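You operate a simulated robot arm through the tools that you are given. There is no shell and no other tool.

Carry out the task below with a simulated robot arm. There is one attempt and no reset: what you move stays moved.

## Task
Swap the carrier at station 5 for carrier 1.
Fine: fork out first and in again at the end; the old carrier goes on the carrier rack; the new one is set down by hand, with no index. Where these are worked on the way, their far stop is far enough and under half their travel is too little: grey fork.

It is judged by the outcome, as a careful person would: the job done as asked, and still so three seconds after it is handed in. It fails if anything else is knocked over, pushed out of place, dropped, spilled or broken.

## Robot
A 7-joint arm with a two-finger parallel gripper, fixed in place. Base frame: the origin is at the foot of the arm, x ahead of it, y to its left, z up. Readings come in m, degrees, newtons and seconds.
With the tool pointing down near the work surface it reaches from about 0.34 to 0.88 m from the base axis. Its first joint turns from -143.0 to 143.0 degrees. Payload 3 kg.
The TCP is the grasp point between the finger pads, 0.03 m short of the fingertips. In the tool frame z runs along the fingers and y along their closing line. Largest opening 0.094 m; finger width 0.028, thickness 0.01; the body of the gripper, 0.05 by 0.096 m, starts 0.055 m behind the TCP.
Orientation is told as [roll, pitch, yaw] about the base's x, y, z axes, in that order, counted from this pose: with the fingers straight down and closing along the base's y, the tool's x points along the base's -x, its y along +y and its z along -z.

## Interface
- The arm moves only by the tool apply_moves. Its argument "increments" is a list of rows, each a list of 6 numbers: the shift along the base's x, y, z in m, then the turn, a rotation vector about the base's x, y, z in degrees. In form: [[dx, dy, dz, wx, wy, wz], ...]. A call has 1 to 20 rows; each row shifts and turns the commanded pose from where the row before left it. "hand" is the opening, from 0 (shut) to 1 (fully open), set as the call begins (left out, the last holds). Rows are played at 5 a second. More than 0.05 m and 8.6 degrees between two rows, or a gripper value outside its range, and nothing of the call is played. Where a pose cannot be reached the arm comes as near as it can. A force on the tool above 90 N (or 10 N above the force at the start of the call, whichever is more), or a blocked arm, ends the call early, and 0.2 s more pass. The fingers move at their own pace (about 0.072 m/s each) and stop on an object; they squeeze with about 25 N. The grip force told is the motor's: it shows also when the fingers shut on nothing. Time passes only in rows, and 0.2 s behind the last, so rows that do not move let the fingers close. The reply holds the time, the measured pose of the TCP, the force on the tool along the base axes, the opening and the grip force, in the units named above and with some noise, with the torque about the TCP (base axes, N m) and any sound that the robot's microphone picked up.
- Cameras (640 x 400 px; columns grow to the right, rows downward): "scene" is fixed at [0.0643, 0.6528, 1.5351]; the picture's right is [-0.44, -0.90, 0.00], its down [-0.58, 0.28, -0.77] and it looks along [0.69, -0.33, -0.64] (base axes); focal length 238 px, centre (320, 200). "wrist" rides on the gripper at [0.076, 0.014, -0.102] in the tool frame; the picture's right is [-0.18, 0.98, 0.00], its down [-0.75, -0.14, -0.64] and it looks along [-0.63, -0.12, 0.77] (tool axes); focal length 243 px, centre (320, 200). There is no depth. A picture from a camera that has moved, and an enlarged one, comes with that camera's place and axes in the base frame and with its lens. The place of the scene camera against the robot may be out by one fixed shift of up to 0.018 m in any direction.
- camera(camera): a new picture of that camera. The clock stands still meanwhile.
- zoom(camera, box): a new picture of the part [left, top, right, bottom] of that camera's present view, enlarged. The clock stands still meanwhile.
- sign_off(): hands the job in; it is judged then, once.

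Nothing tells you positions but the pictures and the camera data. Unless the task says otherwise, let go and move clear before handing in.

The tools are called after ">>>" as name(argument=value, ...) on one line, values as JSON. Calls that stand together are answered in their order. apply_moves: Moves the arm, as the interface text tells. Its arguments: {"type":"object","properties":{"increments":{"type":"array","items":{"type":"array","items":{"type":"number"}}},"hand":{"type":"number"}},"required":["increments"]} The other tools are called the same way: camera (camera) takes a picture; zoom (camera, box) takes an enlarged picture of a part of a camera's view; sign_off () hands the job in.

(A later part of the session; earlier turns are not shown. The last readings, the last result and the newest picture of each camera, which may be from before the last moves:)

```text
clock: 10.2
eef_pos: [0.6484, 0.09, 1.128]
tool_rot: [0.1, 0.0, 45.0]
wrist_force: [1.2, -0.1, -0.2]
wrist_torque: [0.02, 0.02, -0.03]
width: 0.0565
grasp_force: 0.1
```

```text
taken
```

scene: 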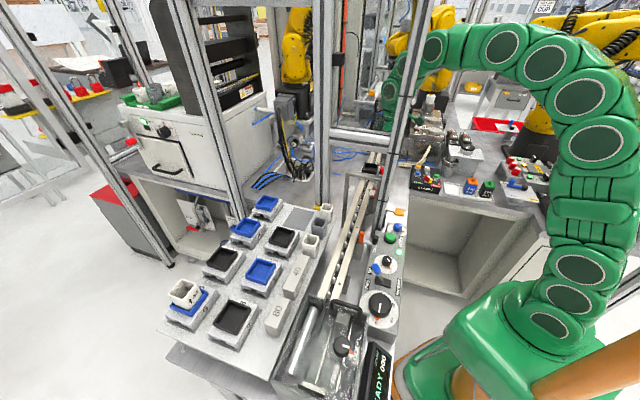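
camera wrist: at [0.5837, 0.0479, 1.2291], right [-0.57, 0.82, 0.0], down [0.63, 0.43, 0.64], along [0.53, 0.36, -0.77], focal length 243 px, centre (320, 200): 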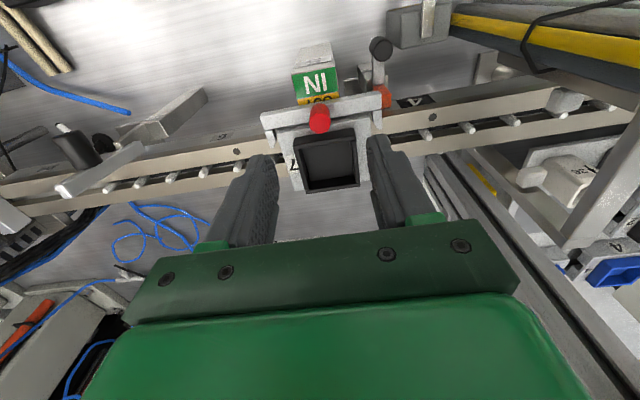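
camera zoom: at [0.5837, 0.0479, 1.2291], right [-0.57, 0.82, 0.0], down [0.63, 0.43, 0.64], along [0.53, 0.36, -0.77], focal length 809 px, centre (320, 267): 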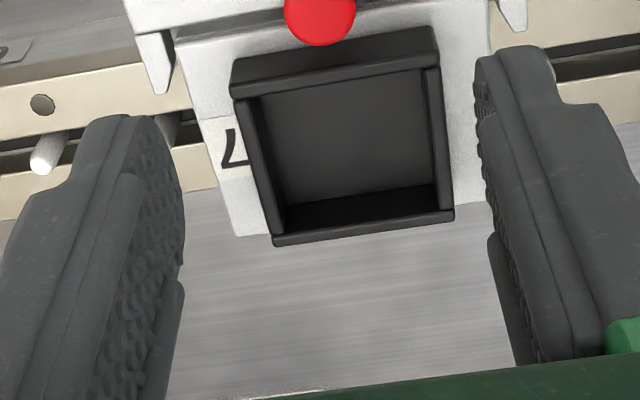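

The knob lies just behind the fingers' midline, as planned. Before going on I am measuring the fence post more exactly, because the forearm runs close to it.

>>> zoom(camera="wrist", box=[400, 0, 640, 150])

>>> zoom(camera="scene", box=[360, 10, 480, 110])

>>> zoom(camera="wrist", box=[270, 60, 390, 140])

```text
2.67 times, centred on (520, 75) of wrist
camera zoom: at [0.5837, 0.0479, 1.2291], right [-0.57, 0.82, 0.0], down [0.63, 0.43, 0.64], along [0.53, 0.36, -0.77], focal length 647 px, centre (-213, 533)
```

zoom: 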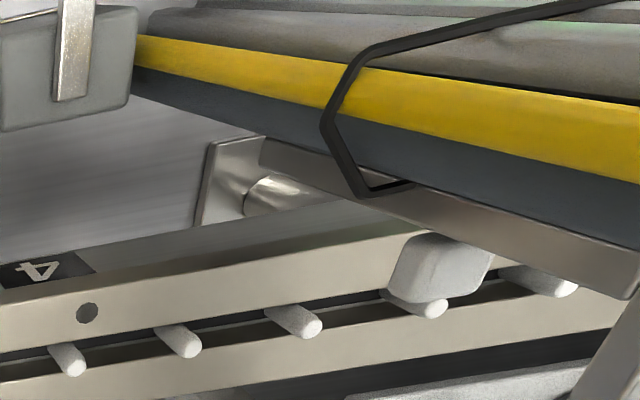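

```text
4.00 times, centred on (420, 60) of scene
camera zoom: at [0.0643, 0.6528, 1.5351], right [-0.44, -0.9, 0.0], down [-0.58, 0.28, -0.77], along [0.69, -0.33, -0.64], focal length 953 px, centre (-80, 760)
```

zoom: 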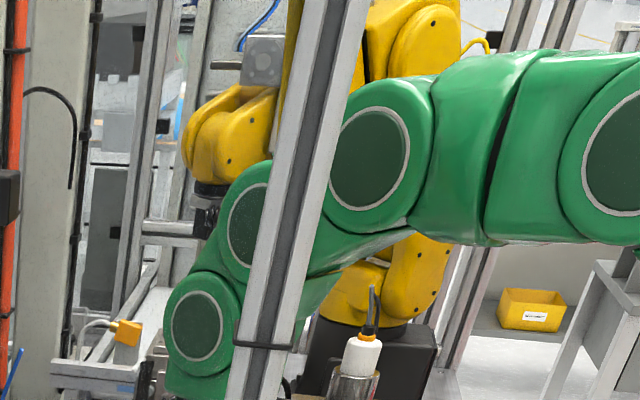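

```text
5.00 times, centred on (330, 100) of wrist
camera zoom: at [0.5837, 0.0479, 1.2291], right [-0.57, 0.82, 0.0], down [0.63, 0.43, 0.64], along [0.53, 0.36, -0.77], focal length 1213 px, centre (270, 700)
```

zoom: 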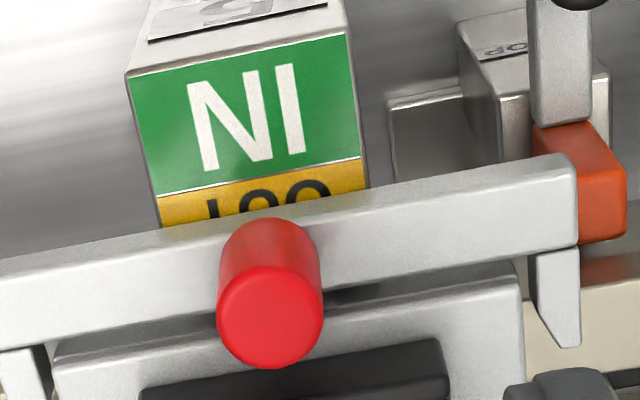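

The post's light strip is about 2–4 cm clear of the wrist, which is enough if I stay slow. I am lowering over the knob, with fingertips just above the fork bar, and then closing on it.

>>> apply_moves(increments=[[-0.001, 0.001, -0.03, 0, 0, 0], [0, 0, -0.03, 0, 0, 0], [0, 0, -0.018, 0, 0, 0], [0, 0, 0, 0, 0, 0]])

>>> camera(camera="wrist")

>>> zoom(camera="wrist", box=[260, 100, 380, 220])

```text
clock: 11.2
eef_pos: [0.6467, 0.0898, 1.0517]
tool_rot: [-0.1, 0.0, 45.0]
wrist_force: [0.5, -0.7, -0.8]
wrist_torque: [0.0, 0.0, 0.01]
width: 0.0563
grasp_force: 0.1
```

```text
taken
camera wrist: at [0.5824, 0.0476, 1.1521], right [-0.57, 0.82, 0.0], down [0.63, 0.43, 0.64], along [0.53, 0.36, -0.77], focal length 243 px, centre (320, 200)
```

wrist: 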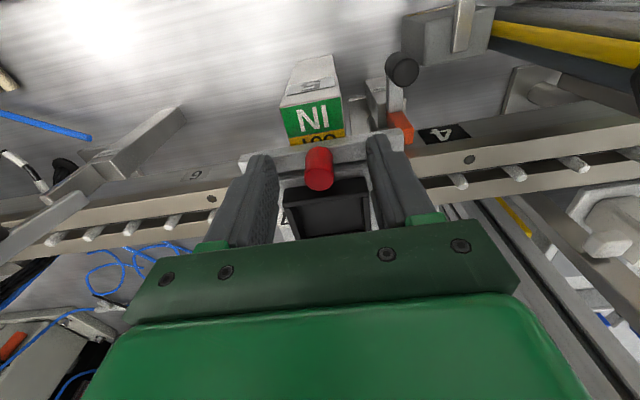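

```text
3.33 times, centred on (320, 160) of wrist
camera zoom: at [0.5824, 0.0476, 1.1521], right [-0.57, 0.82, 0.0], down [0.63, 0.43, 0.64], along [0.53, 0.36, -0.77], focal length 809 px, centre (320, 333)
```

zoom: 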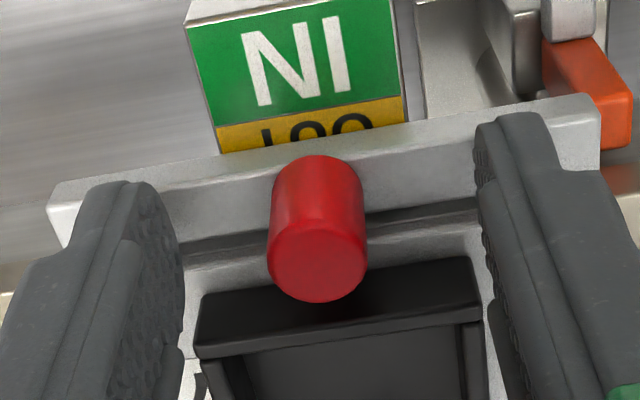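

The knob is centred between the fingers. Closing on it.

>>> apply_moves(increments=[[0, 0, 0, 0, 0, 0], [0, 0, 0, 0, 0, 0], [0, 0, 0, 0, 0, 0], [0, 0, 0, 0, 0, 0]], hand=0)

>>> zoom(camera="wrist", box=[260, 100, 380, 220])

```text
clock: 12.2
eef_pos: [0.6477, 0.0897, 1.0496]
tool_rot: [-0.1, 0.0, 45.0]
wrist_force: [18.8, -19.5, -5.0]
wrist_torque: [-0.07, -0.31, -0.12]
width: 0.0174
grasp_force: 45.4
```

```text
3.33 times, centred on (320, 160) of wrist
camera zoom: at [0.5829, 0.0467, 1.1522], right [-0.57, 0.82, 0.0], down [0.63, 0.43, 0.64], along [0.53, 0.36, -0.77], focal length 809 px, centre (320, 333)
```

zoom: 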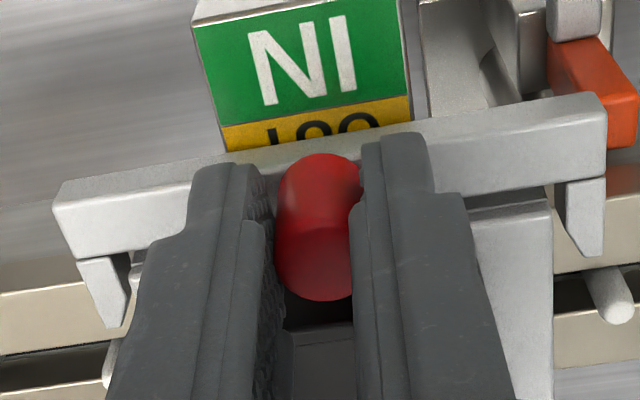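

The knob is held, with a small sideways preload that I will relieve. I am now pulling the fork outward, away from the belt, in small steps.

>>> apply_moves(increments=[[0.001, -0.001, 0, 0, 0, 0], [-0.005, -0.005, 0, 0, 0, 0], [-0.005, -0.005, 0, 0, 0, 0], [0, 0, 0, 0, 0, 0]])

>>> camera(camera="wrist")

>>> zoom(camera="wrist", box=[260, 100, 380, 220])

```text
clock: 13.2
eef_pos: [0.6372, 0.0796, 1.0505]
tool_rot: [0.0, 0.0, 45.0]
wrist_force: [19.9, -19.7, -13.5]
wrist_torque: [0.5, -0.96, -0.11]
width: 0.0175
grasp_force: 44.9
```

```text
taken
camera wrist: at [0.573, 0.0366, 1.1523], right [-0.57, 0.82, 0.0], down [0.63, 0.43, 0.64], along [0.53, 0.36, -0.77], focal length 243 px, centre (320, 200)
```

wrist: 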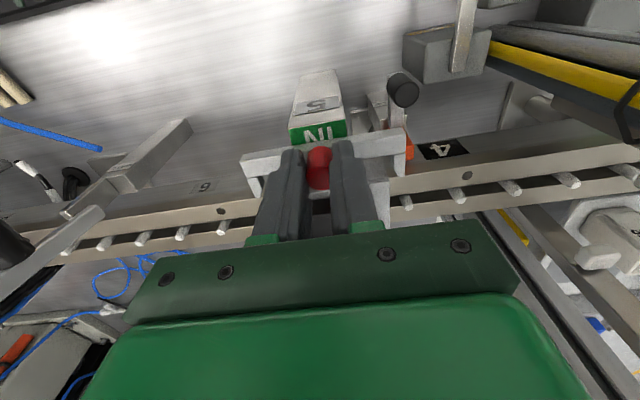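

```text
3.33 times, centred on (320, 160) of wrist
camera zoom: at [0.573, 0.0366, 1.1523], right [-0.57, 0.82, 0.0], down [0.63, 0.43, 0.64], along [0.53, 0.36, -0.77], focal length 809 px, centre (320, 333)
```

zoom: 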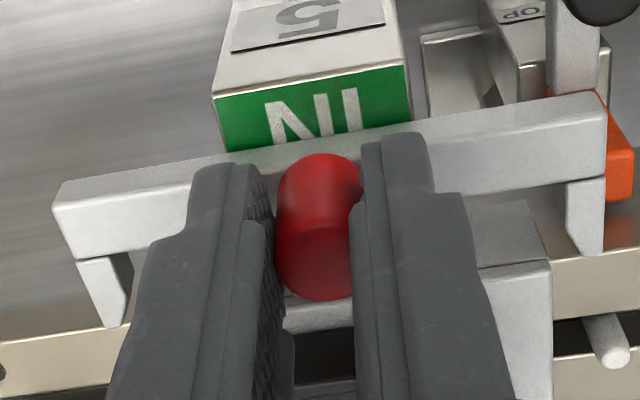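

The fork follows the hand: it has moved about 14 mm and is starting to cover the IN label. I am continuing outward toward its far stop.

>>> apply_moves(increments=[[-0.005, -0.005, 0, 0, 0, 0], [-0.005, -0.005, 0, 0, 0, 0], [0, 0, 0, 0, 0, 0]])

>>> zoom(camera="wrist", box=[240, 80, 400, 240])

```text
clock: 14.0
eef_pos: [0.6276, 0.0686, 1.0525]
tool_rot: [-0.2, -0.3, 45.1]
wrist_force: [38.5, 9.9, 9.0]
wrist_torque: [0.58, -0.88, -0.12]
width: 0.018
grasp_force: 45.1
```

```text
2.50 times, centred on (320, 160) of wrist
camera zoom: at [0.5631, 0.0269, 1.1542], right [-0.57, 0.82, 0.0], down [0.63, 0.43, 0.65], along [0.53, 0.36, -0.76], focal length 606 px, centre (320, 300)
```

zoom: 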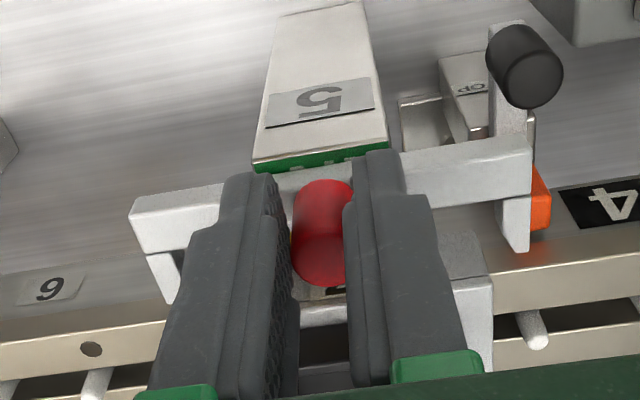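

Resistance has come up (about 34 N) after roughly 26 mm, which looks like the far stop. I am nudging a few millimetres more to confirm the fork itself no longer moves.

>>> apply_moves(increments=[[-0.002, -0.002, -0.001, 0, 0, 0], [0, 0, 0, 0, 0, 0]])

>>> zoom(camera="wrist", box=[240, 80, 400, 240])

>>> zoom(camera="scene", box=[355, 145, 405, 185])

```text
clock: 14.6
eef_pos: [0.6264, 0.0667, 1.0522]
tool_rot: [0.1, -0.1, 45.0]
wrist_force: [32.7, 7.9, 21.2]
wrist_torque: [0.7, -0.87, -0.18]
width: 0.0176
grasp_force: 44.5
```

```text
2.50 times, centred on (320, 160) of wrist
camera zoom: at [0.5606, 0.0242, 1.1527], right [-0.57, 0.82, 0.0], down [0.63, 0.43, 0.64], along [0.53, 0.36, -0.77], focal length 606 px, centre (320, 300)
```

zoom: 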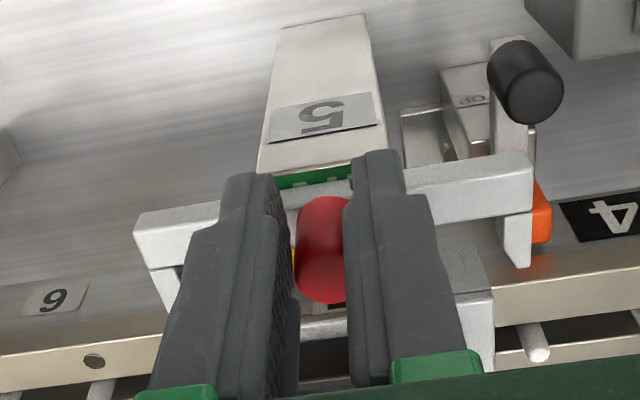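

```text
10.00 times, centred on (380, 165) of scene
camera zoom: at [0.0643, 0.6528, 1.5351], right [-0.44, -0.9, 0.0], down [-0.58, 0.28, -0.77], along [0.69, -0.33, -0.64], focal length 2382 px, centre (-280, 550)
```

zoom: 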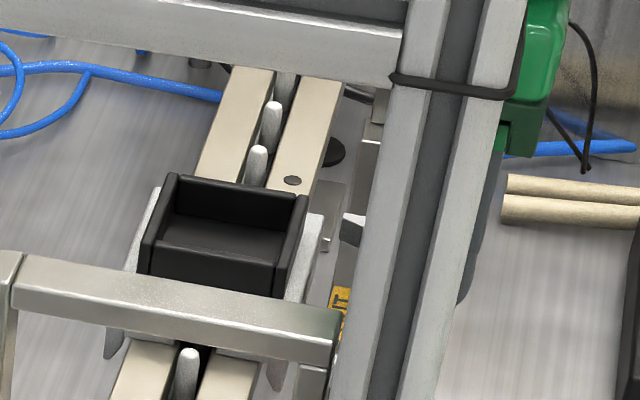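

The fork has not moved further, so it is at its far stop, and the OUT label shows in the scene view. I am letting go and rising clear.

>>> apply_moves(increments=[[0, 0, 0, 0, 0, 0], [0, 0, 0, 0, 0, 0]], hand=0.5)

>>> apply_moves(increments=[[0, 0, 0.04, 0, 0, 0], [0, 0, 0.04, 0, 0, 0], [0, 0, 0, 0, 0, 0]], hand=0.9)

>>> camera(camera="wrist")

>>> zoom(camera="wrist", box=[260, 60, 420, 190])

>>> zoom(camera="scene", box=[355, 145, 405, 185])

```text
clock: 15.2
eef_pos: [0.6249, 0.0663, 1.0508]
tool_rot: [0.1, 0.0, 45.0]
wrist_force: [0.8, 0.1, -0.3]
wrist_torque: [0.05, 0.01, 0.0]
width: 0.0468
grasp_force: 0.0
```

```text
clock: 16.0
eef_pos: [0.6237, 0.0663, 1.1311]
tool_rot: [0.1, 0.1, 45.0]
wrist_force: [0.1, 0.5, 0.7]
wrist_torque: [-0.01, -0.02, 0.04]
width: 0.0847
grasp_force: 0.1
```

```text
taken
camera wrist: at [0.5592, 0.0236, 1.2317], right [-0.57, 0.82, 0.0], down [0.63, 0.43, 0.64], along [0.53, 0.36, -0.77], focal length 243 px, centre (320, 200)
```

wrist: 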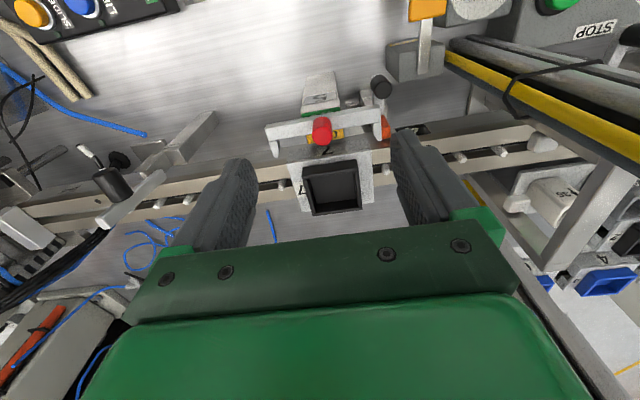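

```text
3.08 times, centred on (340, 125) of wrist
camera zoom: at [0.5592, 0.0236, 1.2317], right [-0.57, 0.82, 0.0], down [0.63, 0.43, 0.64], along [0.53, 0.36, -0.77], focal length 746 px, centre (258, 431)
```

zoom: 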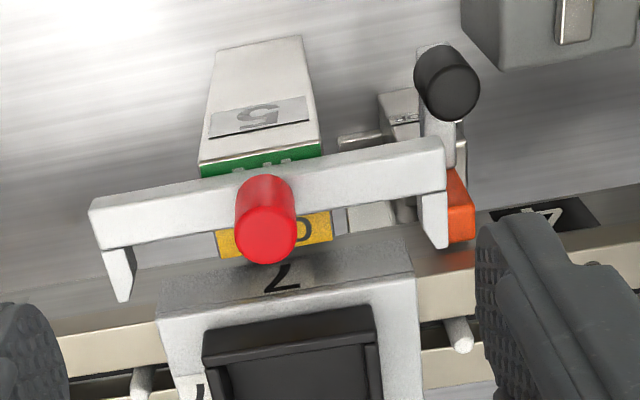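

```text
10.00 times, centred on (380, 165) of scene
camera zoom: at [0.0643, 0.6528, 1.5351], right [-0.44, -0.9, 0.0], down [-0.58, 0.28, -0.77], along [0.69, -0.33, -0.64], focal length 2382 px, centre (-280, 550)
```

zoom: 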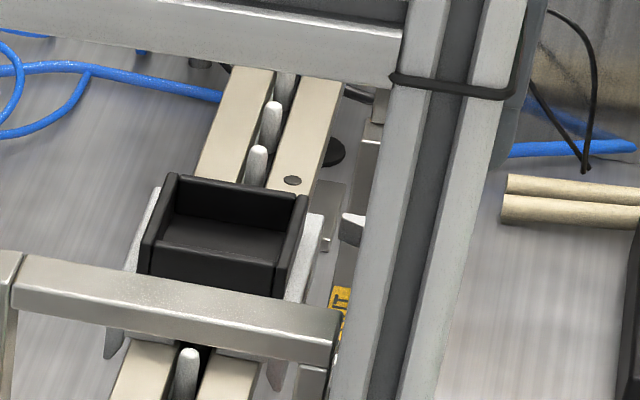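

The fork is fully out and shows OUT. Next I am moving over carrier 7's tray at height, slowly because of the post.

>>> apply_moves(increments=[[0.02, 0.02, 0, 0, 0, 0], [0.018, 0.019, 0, 0, 0, 0], [0.018, 0.0187, 0, 0, 0, 0], [0, 0, 0, 0, 0, 0]])

>>> camera(camera="wrist")

>>> zoom(camera="wrist", box=[250, 80, 390, 200])

>>> zoom(camera="scene", box=[360, 10, 480, 110])

```text
clock: 17.0
eef_pos: [0.68, 0.1262, 1.1306]
tool_rot: [0.0, 0.0, 45.0]
wrist_force: [0.1, -0.5, 1.2]
wrist_torque: [0.0, 0.04, 0.02]
width: 0.0846
grasp_force: 0.0
```

```text
taken
camera wrist: at [0.6161, 0.083, 1.2319], right [-0.57, 0.82, 0.0], down [0.63, 0.43, 0.64], along [0.53, 0.36, -0.77], focal length 243 px, centre (320, 200)
```

wrist: 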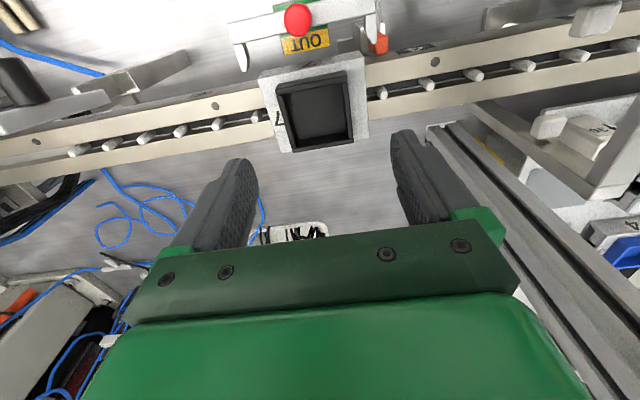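

```text
3.33 times, centred on (320, 140) of wrist
camera zoom: at [0.6161, 0.083, 1.2319], right [-0.57, 0.82, 0.0], down [0.63, 0.43, 0.64], along [0.53, 0.36, -0.77], focal length 809 px, centre (320, 400)
```

zoom: 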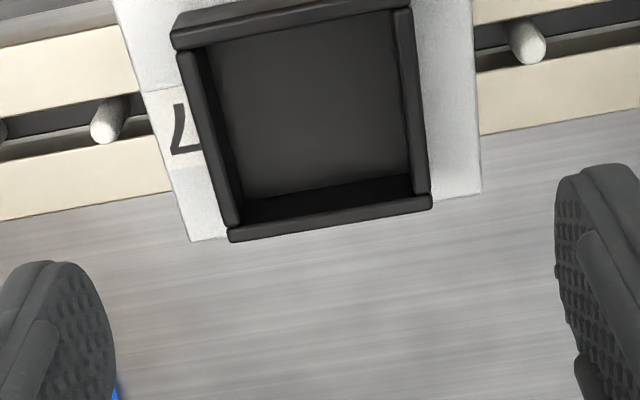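

```text
4.00 times, centred on (420, 60) of scene
camera zoom: at [0.0643, 0.6528, 1.5351], right [-0.44, -0.9, 0.0], down [-0.58, 0.28, -0.77], along [0.69, -0.33, -0.64], focal length 953 px, centre (-80, 760)
```

zoom: 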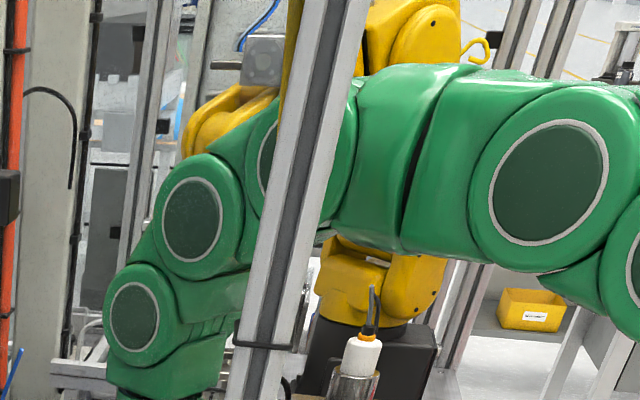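

There is no contact with the post and carrier 7 lies square at 45° under the hand. I am descending around its tray and stopping just above the base plate.

>>> apply_moves(increments=[[0.001, -0.001, -0.03, 0, 0, 0], [0, 0, -0.03, 0, 0, 0], [0, 0, -0.019, 0, 0, 0], [0, 0, 0, 0, 0, 0]])

>>> camera(camera="wrist")

>>> zoom(camera="wrist", box=[240, 100, 400, 240])

```text
clock: 18.0
eef_pos: [0.6817, 0.1243, 1.051]
tool_rot: [0.0, 0.0, 45.0]
wrist_force: [0.2, -0.1, 0.0]
wrist_torque: [0.02, 0.01, -0.01]
width: 0.0847
grasp_force: 0.1
```

```text
taken
camera wrist: at [0.6173, 0.0815, 1.1529], right [-0.57, 0.82, 0.0], down [0.63, 0.43, 0.64], along [0.53, 0.36, -0.77], focal length 243 px, centre (320, 200)
```

wrist: 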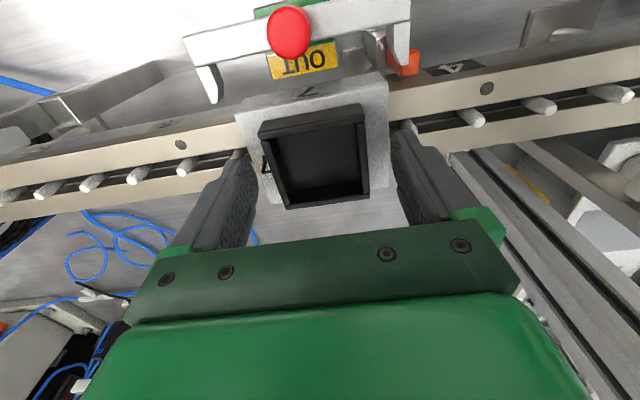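

```text
2.86 times, centred on (320, 170) of wrist
camera zoom: at [0.6173, 0.0815, 1.1529], right [-0.57, 0.82, 0.0], down [0.63, 0.43, 0.64], along [0.53, 0.36, -0.77], focal length 693 px, centre (320, 286)
```

zoom: 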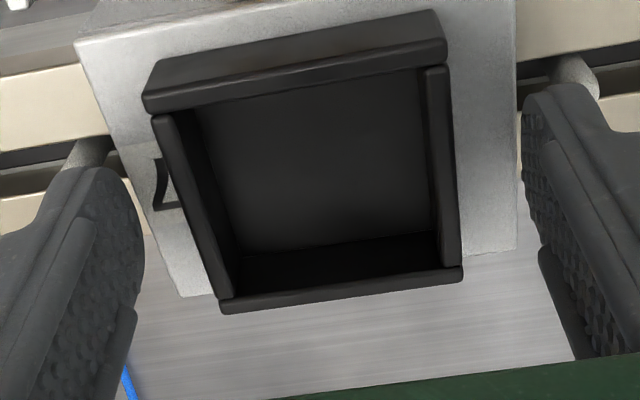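

The tray is centred between the fingers within about 1 mm. I am making a tiny correction and closing on the tray walls.

>>> apply_moves(increments=[[0.0008, -0.0008, 0, 0, 0, 0], [0, 0, 0, 0, 0, 0], [0, 0, 0, 0, 0, 0], [0, 0, 0, 0, 0, 0]], hand=0.5)

>>> zoom(camera="wrist", box=[240, 100, 400, 240])

```text
clock: 19.0
eef_pos: [0.6819, 0.1227, 1.051]
tool_rot: [-0.1, 0.1, 45.0]
wrist_force: [0.1, -0.1, -0.3]
wrist_torque: [0.1, 0.0, -0.04]
width: 0.0568
grasp_force: 24.8
```

```text
2.86 times, centred on (320, 170) of wrist
camera zoom: at [0.6175, 0.0804, 1.1528], right [-0.57, 0.82, 0.0], down [0.63, 0.43, 0.64], along [0.53, 0.36, -0.77], focal length 693 px, centre (320, 286)
```

zoom: 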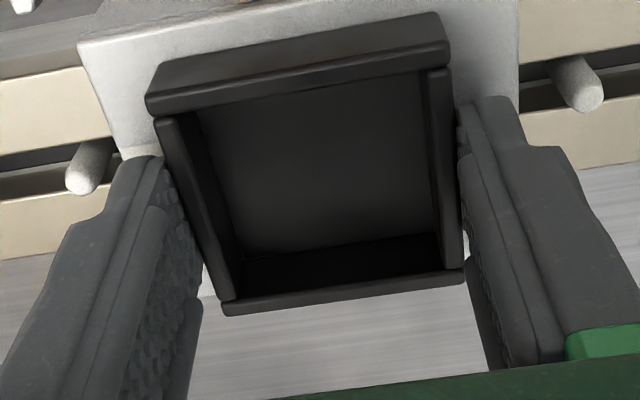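

Both fingers are on the tray with no side load, so it is well centred. I am firming the grip and lifting slowly, straight up.

>>> apply_moves(increments=[[0, 0, 0, 0, 0, 0], [0, 0, 0, 0, 0, 0], [0, 0, 0.006, 0, 0, 0], [0, 0, 0, 0, 0, 0]], hand=0)

>>> zoom(camera="wrist", box=[220, 80, 420, 240])

>>> zoom(camera="scene", box=[355, 145, 405, 185])

```text
clock: 20.0
eef_pos: [0.6816, 0.123, 1.0576]
tool_rot: [0.1, 0.2, 44.9]
wrist_force: [-0.1, -0.2, -2.4]
wrist_torque: [-0.03, -0.01, -0.01]
width: 0.0568
grasp_force: 25.3
```

```text
2.50 times, centred on (320, 160) of wrist
camera zoom: at [0.6175, 0.0809, 1.1588], right [-0.57, 0.82, 0.0], down [0.63, 0.43, 0.64], along [0.53, 0.36, -0.77], focal length 606 px, centre (320, 300)
```

zoom: 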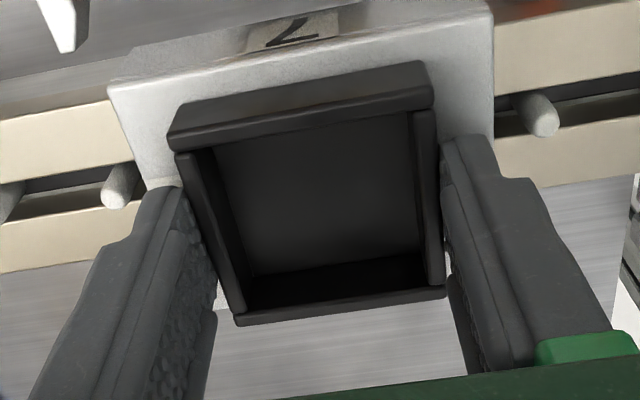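

```text
10.00 times, centred on (380, 165) of scene
camera zoom: at [0.0643, 0.6528, 1.5351], right [-0.44, -0.9, 0.0], down [-0.58, 0.28, -0.77], along [0.69, -0.33, -0.64], focal length 2382 px, centre (-280, 550)
```

zoom: 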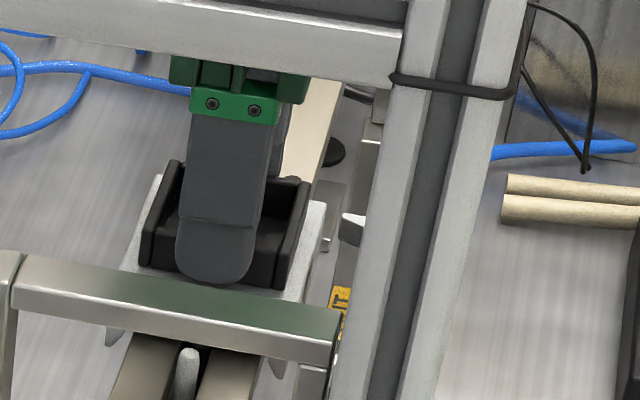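

Carrier 7 is up with only its own weight on the wrist. I am lifting higher and backing away from the station.

>>> apply_moves(increments=[[0, 0, 0.02, 0, 0, 0], [0, 0, 0.03, 0, 0, 0], [0, 0, 0.04, 0, 0, 0], [0, 0, 0.035, 0, 0, 0], [-0.027, -0.0277, 0.01, 0, 0, 0], [-0.027, -0.0277, 0.01, 0, 0, 0], [-0.027, -0.0277, 0, 0, 0, 0], [-0.045, -0.01, 0, 0, 0, 0], [-0.045, -0.01, 0, 0, 0, 0], [-0.045, -0.01, 0, 0, 0, 0], [-0.045, -0.01, 0, 0, 0, 0], [0, 0, 0, 0, 0, 0]])

>>> camera(camera="wrist")

>>> camera(camera="scene")

```text
clock: 22.6
eef_pos: [0.4231, -0.0022, 1.2024]
tool_rot: [0.0, 0.0, 45.0]
wrist_force: [-0.5, 0.4, -3.3]
wrist_torque: [0.02, 0.0, -0.01]
width: 0.0568
grasp_force: 25.2
```

```text
taken
camera wrist: at [0.3579, -0.0448, 1.3038], right [-0.57, 0.82, 0.0], down [0.63, 0.43, 0.64], along [0.53, 0.36, -0.77], focal length 243 px, centre (320, 200)
```

wrist: 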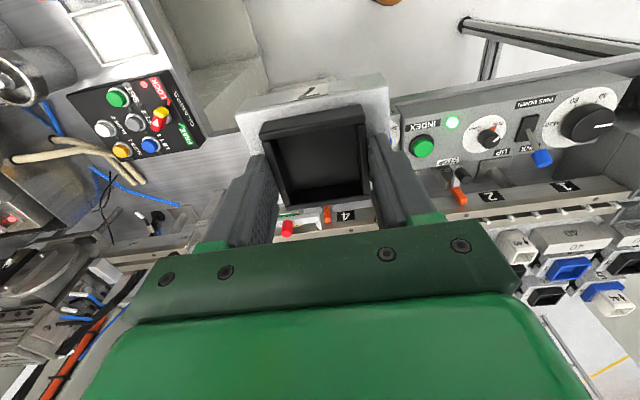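

```text
taken
```

scene: 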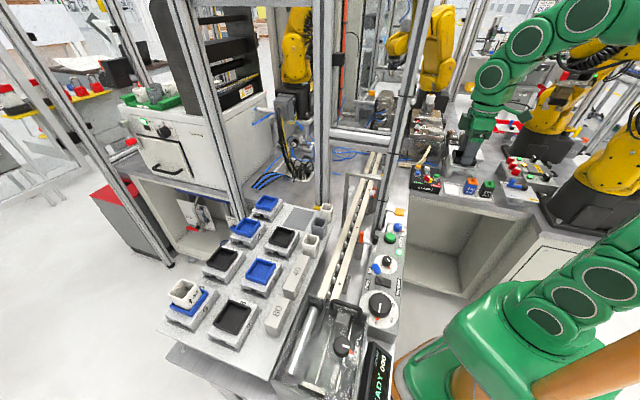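

Carrier 7 is steady in the hand and clear. I am swinging around the post to the rack side.

>>> apply_moves(increments=[[-0.0023, 0.0439, 0, 0, 0, 0], [-0.0077, 0.047, 0, 0, 0, 0], [-0.0129, 0.0458, 0, 0, 0, 0], [-0.018, 0.0441, 0, 0, 0, 0], [-0.0229, 0.0418, 0, 0, 0, 0], [-0.0275, 0.0389, 0, 0, 0, 0], [-0.0317, 0.0355, 0, 0, 0, 0], [0, 0, 0, 0, 0, 0]])

>>> camera(camera="wrist")

```text
clock: 24.4
eef_pos: [0.2892, 0.3123, 1.2162]
tool_rot: [12.9, -0.8, 46.0]
wrist_force: [0.2, -0.7, -3.7]
wrist_torque: [0.0, -0.01, -0.01]
width: 0.0564
grasp_force: 24.3
```

```text
taken
camera wrist: at [0.2409, 0.2503, 1.3176], right [-0.56, 0.8, 0.22], down [0.72, 0.34, 0.6], along [0.41, 0.5, -0.76], focal length 243 px, centre (320, 200)
```

wrist: 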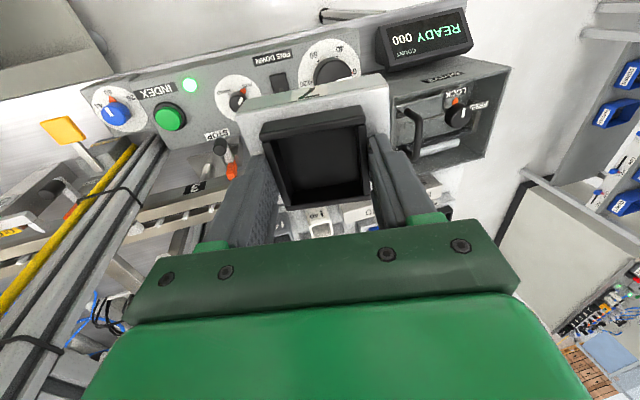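

The hand tilts only because it is close to its inner reach here; it straightens further out. I am moving outward over the rack to where the free grey place can be seen past the carrier.

>>> apply_moves(increments=[[0.025, 0.0313, 0, 0, 0, 0], [0.025, 0.0313, 0, 0, 0, 0], [0.025, 0.0313, 0, 0, 0, 0], [0.025, 0.0313, 0, 0, 0, 0], [0.044, 0.014, 0, 0, 0, 0], [0.044, 0.014, 0, 0, 0, 0], [0.044, 0.014, 0, 0, 0, 0], [0.044, 0.014, 0, 0, 0, 0], [0.044, 0.014, 0, 0, 0, 0], [0, 0, 0, 0, 0, 0], [0, 0, 0, 0, 0, 0]])

>>> camera(camera="wrist")

>>> camera(camera="scene")

```text
clock: 26.8
eef_pos: [0.5864, 0.4799, 1.202]
tool_rot: [0.0, 0.0, 44.9]
wrist_force: [0.3, 0.7, -2.4]
wrist_torque: [-0.02, 0.02, -0.02]
width: 0.0568
grasp_force: 25.1
out of reach, approached as far as the arm can: row 9
```

```text
taken
camera wrist: at [0.521, 0.4373, 1.3045], right [-0.57, 0.82, 0.0], down [0.63, 0.43, 0.64], along [0.53, 0.36, -0.77], focal length 243 px, centre (320, 200)
```

wrist: 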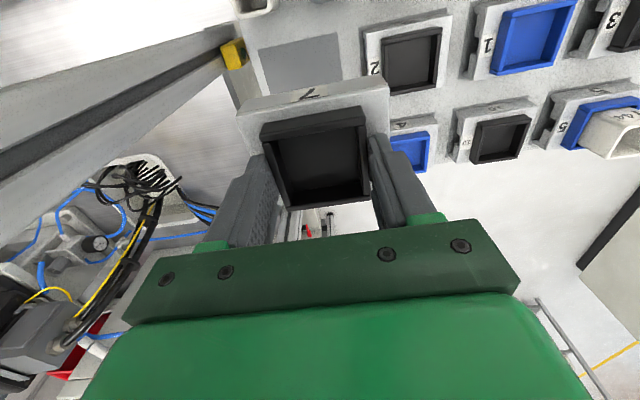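

```text
taken
```

scene: 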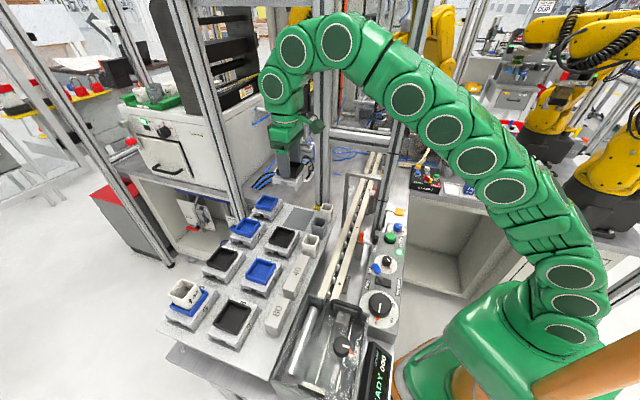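

>>> zoom(camera="wrist", box=[200, 0, 480, 175])

>>> zoom(camera="wrist", box=[220, 0, 360, 100])

>>> zoom(camera="scene", box=[240, 100, 350, 230])

```text
2.29 times, centred on (340, 88) of wrist
camera zoom: at [0.521, 0.4373, 1.3045], right [-0.57, 0.82, 0.0], down [0.63, 0.43, 0.64], along [0.53, 0.36, -0.77], focal length 555 px, centre (274, 457)
```

zoom: 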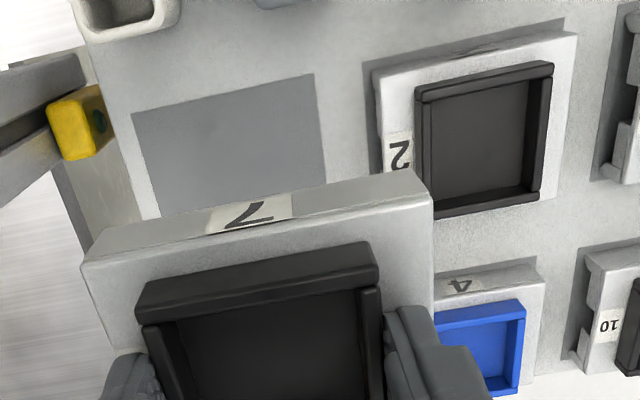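

```text
4.00 times, centred on (290, 50) of wrist
camera zoom: at [0.521, 0.4373, 1.3045], right [-0.57, 0.82, 0.0], down [0.63, 0.43, 0.64], along [0.53, 0.36, -0.77], focal length 970 px, centre (440, 800)
```

zoom: 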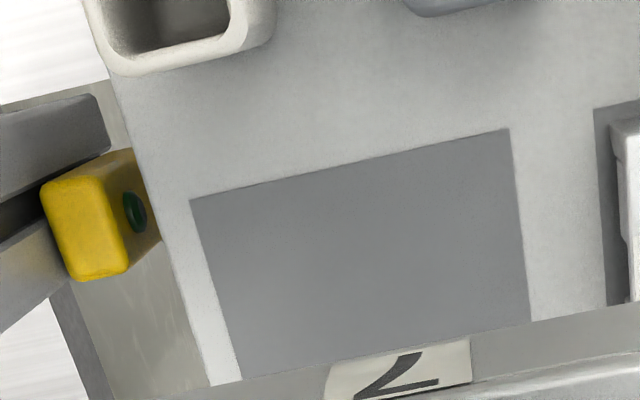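

```text
3.08 times, centred on (295, 165) of scene
camera zoom: at [0.0643, 0.6528, 1.5351], right [-0.44, -0.9, 0.0], down [-0.58, 0.28, -0.77], along [0.69, -0.33, -0.64], focal length 733 px, centre (397, 308)
```

zoom: 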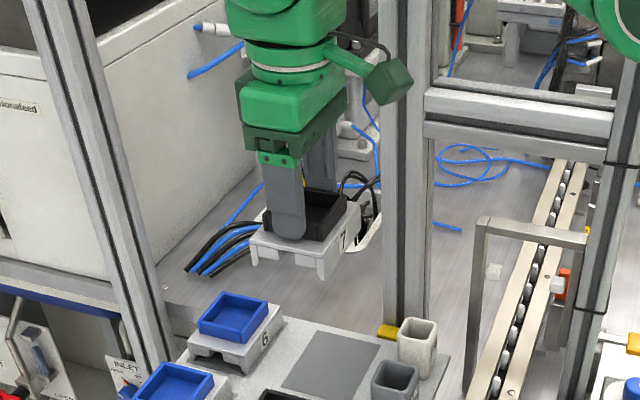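

The free place's corners are now well seen; its centre works out at about (0.597, 0.4645). I am going down a little first, since the arm was at its reach limit at this height, and rechecking.

>>> apply_moves(increments=[[0, 0, -0.02, 0, 0, 0], [0, 0, 0, 0, 0, 0]])

```text
clock: 27.4
eef_pos: [0.5862, 0.4806, 1.1818]
tool_rot: [0.0, 0.0, 45.0]
wrist_force: [-0.4, -0.4, -3.1]
wrist_torque: [0.04, 0.04, 0.0]
width: 0.0566
grasp_force: 25.3
```

>>> apply_moves(increments=[[0.0138, -0.0165, 0, 0, 0, 0], [0, 0, -0.04, 0, 0, 0], [0, 0, -0.03, 0, 0, 0], [0, 0, -0.02, 0, 0, 0], [0, 0, 0, 0, 0, 0]])

>>> camera(camera="wrist")

>>> zoom(camera="wrist", box=[180, 0, 440, 160])

>>> zoom(camera="scene", box=[250, 180, 350, 260])

```text
clock: 28.6
eef_pos: [0.6016, 0.4654, 1.0911]
tool_rot: [-0.1, 0.1, 44.9]
wrist_force: [0.5, 0.4, -2.6]
wrist_torque: [0.03, -0.03, -0.01]
width: 0.0565
grasp_force: 25.0
```

```text
taken
camera wrist: at [0.5363, 0.4228, 1.1924], right [-0.57, 0.82, 0.0], down [0.63, 0.43, 0.64], along [0.53, 0.36, -0.77], focal length 243 px, centre (320, 200)
```

wrist: 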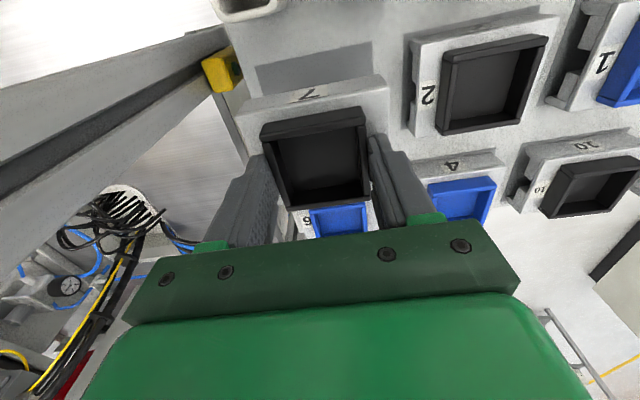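

```text
2.46 times, centred on (310, 80) of wrist
camera zoom: at [0.5363, 0.4228, 1.1924], right [-0.57, 0.82, 0.0], down [0.63, 0.43, 0.64], along [0.53, 0.36, -0.77], focal length 597 px, centre (345, 495)
```

zoom: 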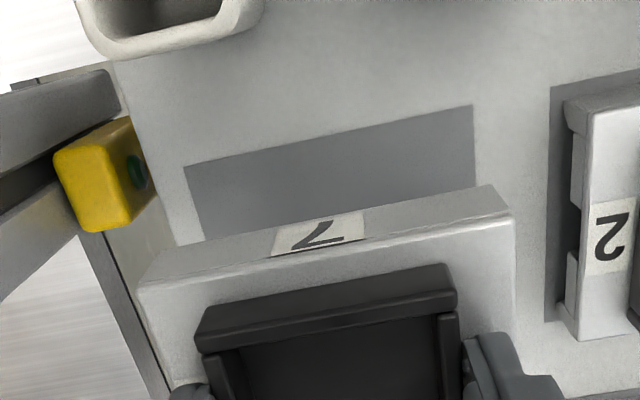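

```text
5.00 times, centred on (300, 220) of scene
camera zoom: at [0.0643, 0.6528, 1.5351], right [-0.44, -0.9, 0.0], down [-0.58, 0.28, -0.77], along [0.69, -0.33, -0.64], focal length 1191 px, centre (420, 100)
```

zoom: 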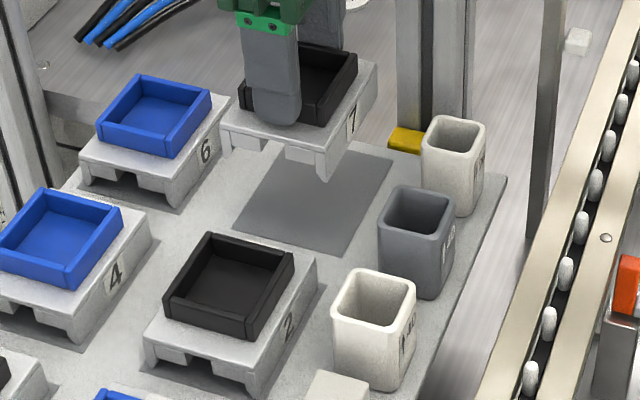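

Carrier 7 is aligned over the free place along the row. I am shifting it about 4 mm nearer to centre it and lowering in steps.

>>> apply_moves(increments=[[-0.003, -0.003, -0.02, 0, 0, 0], [0, 0, -0.02, 0, 0, 0], [0, 0, -0.01, 0, 0, 0], [0, 0, 0, 0, 0, 0]])

>>> zoom(camera="wrist", box=[200, 20, 440, 180])

>>> zoom(camera="scene", box=[250, 180, 350, 260])

```text
clock: 29.6
eef_pos: [0.5965, 0.4626, 1.0415]
tool_rot: [0.0, 0.0, 45.2]
wrist_force: [0.2, -0.6, -2.2]
wrist_torque: [0.0, 0.01, -0.02]
width: 0.0563
grasp_force: 25.2
```

```text
2.50 times, centred on (320, 100) of wrist
camera zoom: at [0.5324, 0.4204, 1.1429], right [-0.57, 0.82, 0.0], down [0.63, 0.43, 0.64], along [0.53, 0.36, -0.77], focal length 606 px, centre (320, 450)
```

zoom: 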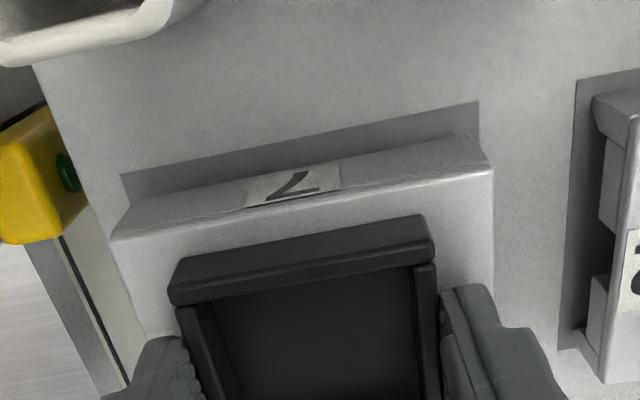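

```text
5.00 times, centred on (300, 220) of scene
camera zoom: at [0.0643, 0.6528, 1.5351], right [-0.44, -0.9, 0.0], down [-0.58, 0.28, -0.77], along [0.69, -0.33, -0.64], focal length 1191 px, centre (420, 100)
```

zoom: 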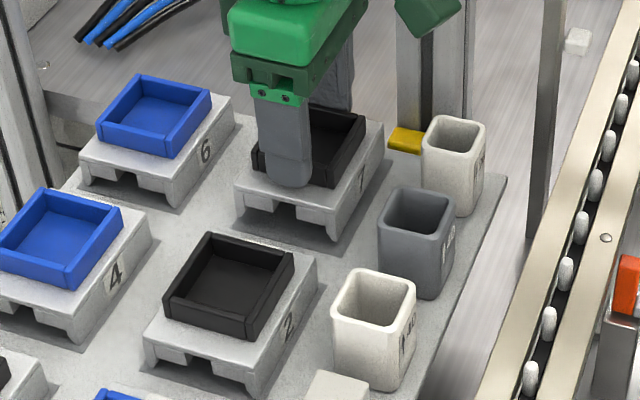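

Alignment is good, with about 4 mm margin on each side. I am lowering the last centimetre gently.

>>> apply_moves(increments=[[0, 0, -0.004, 0, 0, 0], [0, 0, -0.003, 0, 0, 0], [0, 0, 0, 0, 0, 0]])

>>> apply_moves(increments=[[0, 0, -0.002, 0, 0, 0], [0, 0, -0.001, 0, 0, 0], [0, 0, 0, 0, 0, 0]])

>>> zoom(camera="scene", box=[270, 185, 330, 235])

```text
clock: 30.4
eef_pos: [0.5968, 0.4626, 1.0355]
tool_rot: [0.0, -0.1, 45.0]
wrist_force: [0.0, 0.4, -2.2]
wrist_torque: [-0.03, 0.01, -0.01]
width: 0.0567
grasp_force: 25.1
```

```text
clock: 31.2
eef_pos: [0.5965, 0.4626, 1.0328]
tool_rot: [0.0, -0.1, 45.0]
wrist_force: [-3.3, 0.1, 17.2]
wrist_torque: [-0.19, 0.35, -0.01]
width: 0.0564
grasp_force: 25.0
```

```text
8.00 times, centred on (300, 210) of scene
camera zoom: at [0.0643, 0.6528, 1.5351], right [-0.44, -0.9, 0.0], down [-0.58, 0.28, -0.77], along [0.69, -0.33, -0.64], focal length 1906 px, centre (480, 120)
```

zoom: 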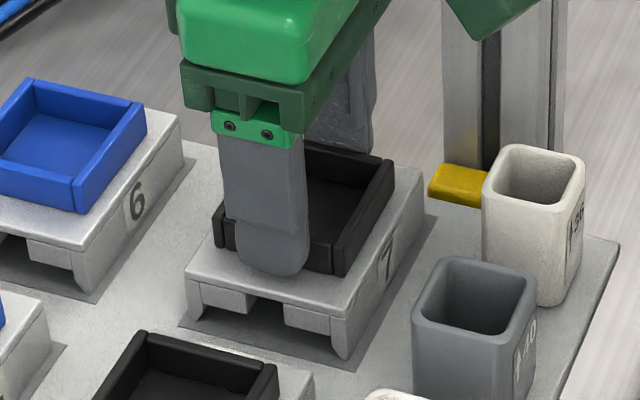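

Contact came at TCP z 1.033, so carrier 7 is seated on the free place. I am opening the hand and rising.

>>> apply_moves(increments=[[0, 0, 0.001, 0, 0, 0], [0, 0, 0, 0, 0, 0], [0, 0, 0, 0, 0, 0]], hand=0.85)

>>> apply_moves(increments=[[0, 0, 0.02, 0, 0, 0], [0, 0, 0.04, 0, 0, 0], [0, 0, 0.04, 0, 0, 0], [0, 0, 0, 0, 0, 0]])

>>> camera(camera="wrist")

>>> zoom(camera="scene", box=[250, 180, 350, 260])

>>> zoom(camera="wrist", box=[220, 0, 400, 140])

```text
clock: 32.0
eef_pos: [0.5969, 0.4607, 1.0331]
tool_rot: [0.0, 0.1, 45.0]
wrist_force: [0.8, 0.5, -0.2]
wrist_torque: [0.02, 0.0, 0.01]
width: 0.0801
grasp_force: 0.0
```

```text
clock: 33.0
eef_pos: [0.5963, 0.4629, 1.1313]
tool_rot: [0.0, 0.0, 45.0]
wrist_force: [-0.3, 0.0, -0.4]
wrist_torque: [-0.02, -0.01, -0.02]
width: 0.0799
grasp_force: 0.1
```

```text
taken
camera wrist: at [0.5322, 0.4198, 1.2341], right [-0.57, 0.82, 0.0], down [0.63, 0.43, 0.64], along [0.53, 0.36, -0.77], focal length 243 px, centre (320, 200)
```

wrist: 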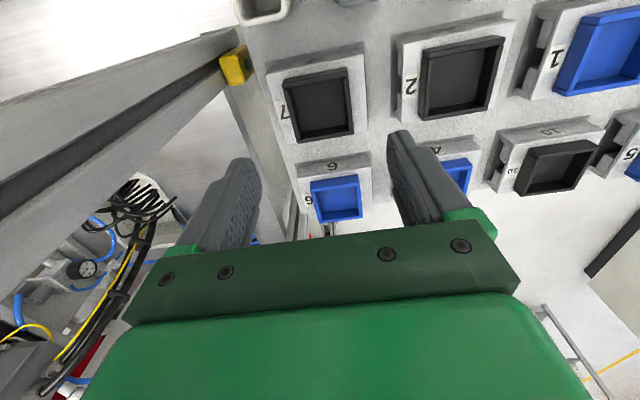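

```text
5.00 times, centred on (300, 220) of scene
camera zoom: at [0.0643, 0.6528, 1.5351], right [-0.44, -0.9, 0.0], down [-0.58, 0.28, -0.77], along [0.69, -0.33, -0.64], focal length 1191 px, centre (420, 100)
```

zoom: 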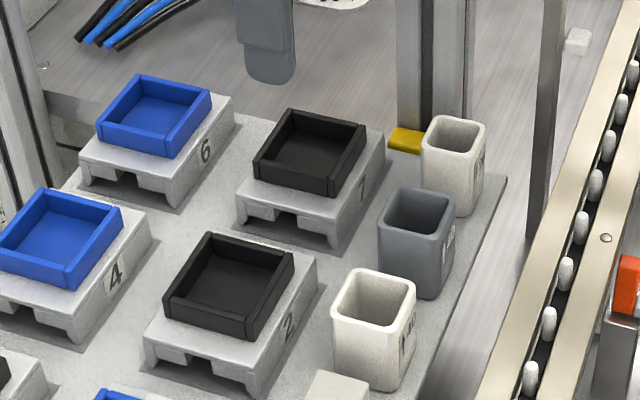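

```text
2.86 times, centred on (310, 70) of wrist
camera zoom: at [0.5322, 0.4198, 1.2341], right [-0.57, 0.82, 0.0], down [0.63, 0.43, 0.64], along [0.53, 0.36, -0.77], focal length 693 px, centre (349, 571)
```

zoom: 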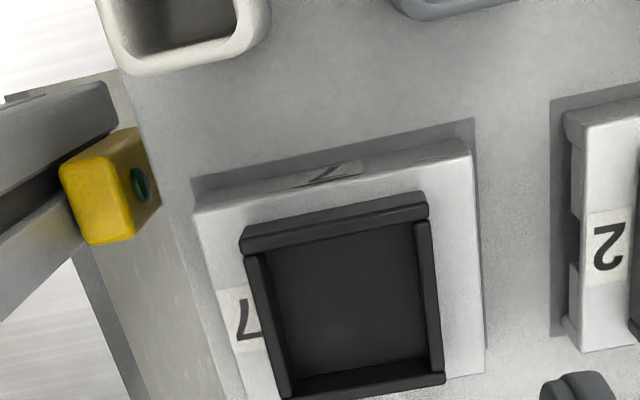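

Carrier 7 sits square on the rack beside 2 and 6. I am moving along the row to carrier 1.

>>> apply_moves(increments=[[-0.034, 0.034, 0, 0, 0, 0], [-0.034, 0.034, 0, 0, 0, 0], [-0.034, 0.034, 0, 0, 0, 0], [-0.034, 0.034, 0, 0, 0, 0], [-0.0337, 0.0337, 0, 0, 0, 0], [0, 0, 0, 0, 0, 0], [0, 0, 0, 0, 0, 0]])

>>> camera(camera="wrist")

>>> zoom(camera="wrist", box=[240, 40, 400, 180])

```text
clock: 34.6
eef_pos: [0.4252, 0.635, 1.1305]
tool_rot: [0.0, 0.0, 45.0]
wrist_force: [0.3, -0.4, -0.7]
wrist_torque: [-0.01, -0.01, -0.02]
width: 0.0799
grasp_force: 0.0
```

```text
taken
camera wrist: at [0.3615, 0.5914, 1.2316], right [-0.57, 0.82, 0.0], down [0.63, 0.43, 0.64], along [0.53, 0.36, -0.77], focal length 243 px, centre (320, 200)
```

wrist: 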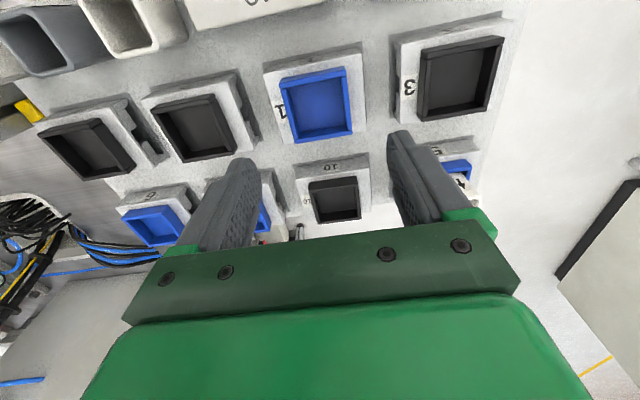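

```text
2.86 times, centred on (320, 110) of wrist
camera zoom: at [0.3615, 0.5914, 1.2316], right [-0.57, 0.82, 0.0], down [0.63, 0.43, 0.64], along [0.53, 0.36, -0.77], focal length 693 px, centre (320, 457)
```

zoom: 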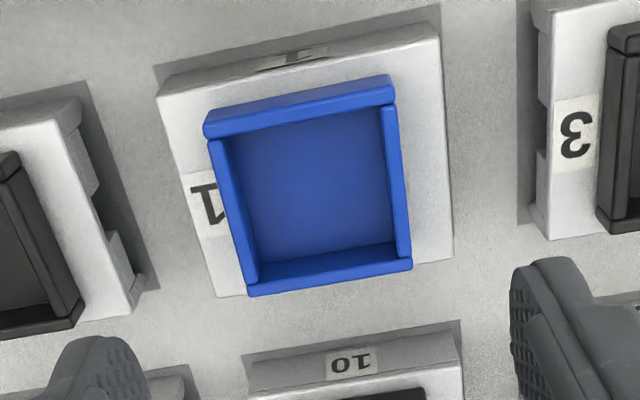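

Carrier 1 is directly ahead under the hand; I need about 3 mm of correction. I am lowering around its tray, matching the grip height used on carrier 7.

>>> apply_moves(increments=[[0.0027, -0.0013, -0.03, 0, 0, 0], [0, 0, -0.03, 0, 0, 0], [0, 0, -0.02, 0, 0, 0], [0, 0, 0, 0, 0, 0]])

>>> camera(camera="wrist")

>>> zoom(camera="wrist", box=[240, 100, 400, 240])

```text
clock: 35.6
eef_pos: [0.4301, 0.6296, 1.0512]
tool_rot: [-0.1, 0.1, 44.9]
wrist_force: [0.7, 0.2, 0.1]
wrist_torque: [-0.02, -0.01, 0.01]
width: 0.0797
grasp_force: 0.1
```

```text
taken
camera wrist: at [0.3662, 0.5879, 1.1533], right [-0.57, 0.82, 0.0], down [0.63, 0.43, 0.64], along [0.53, 0.36, -0.77], focal length 243 px, centre (320, 200)
```

wrist: 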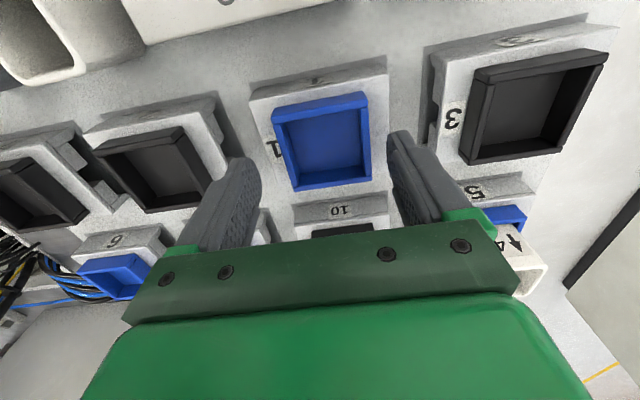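

```text
2.86 times, centred on (320, 170) of wrist
camera zoom: at [0.3662, 0.5879, 1.1533], right [-0.57, 0.82, 0.0], down [0.63, 0.43, 0.64], along [0.53, 0.36, -0.77], focal length 693 px, centre (320, 286)
```

zoom: 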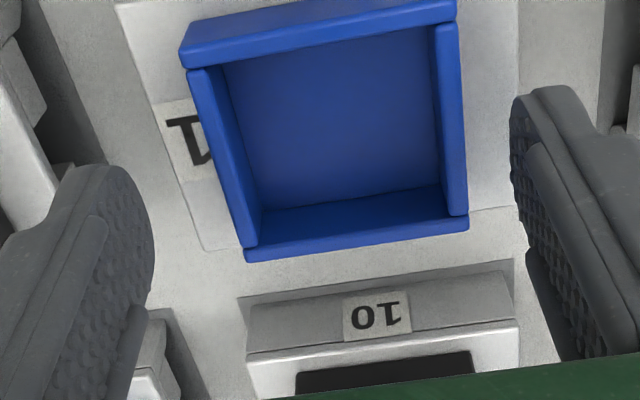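

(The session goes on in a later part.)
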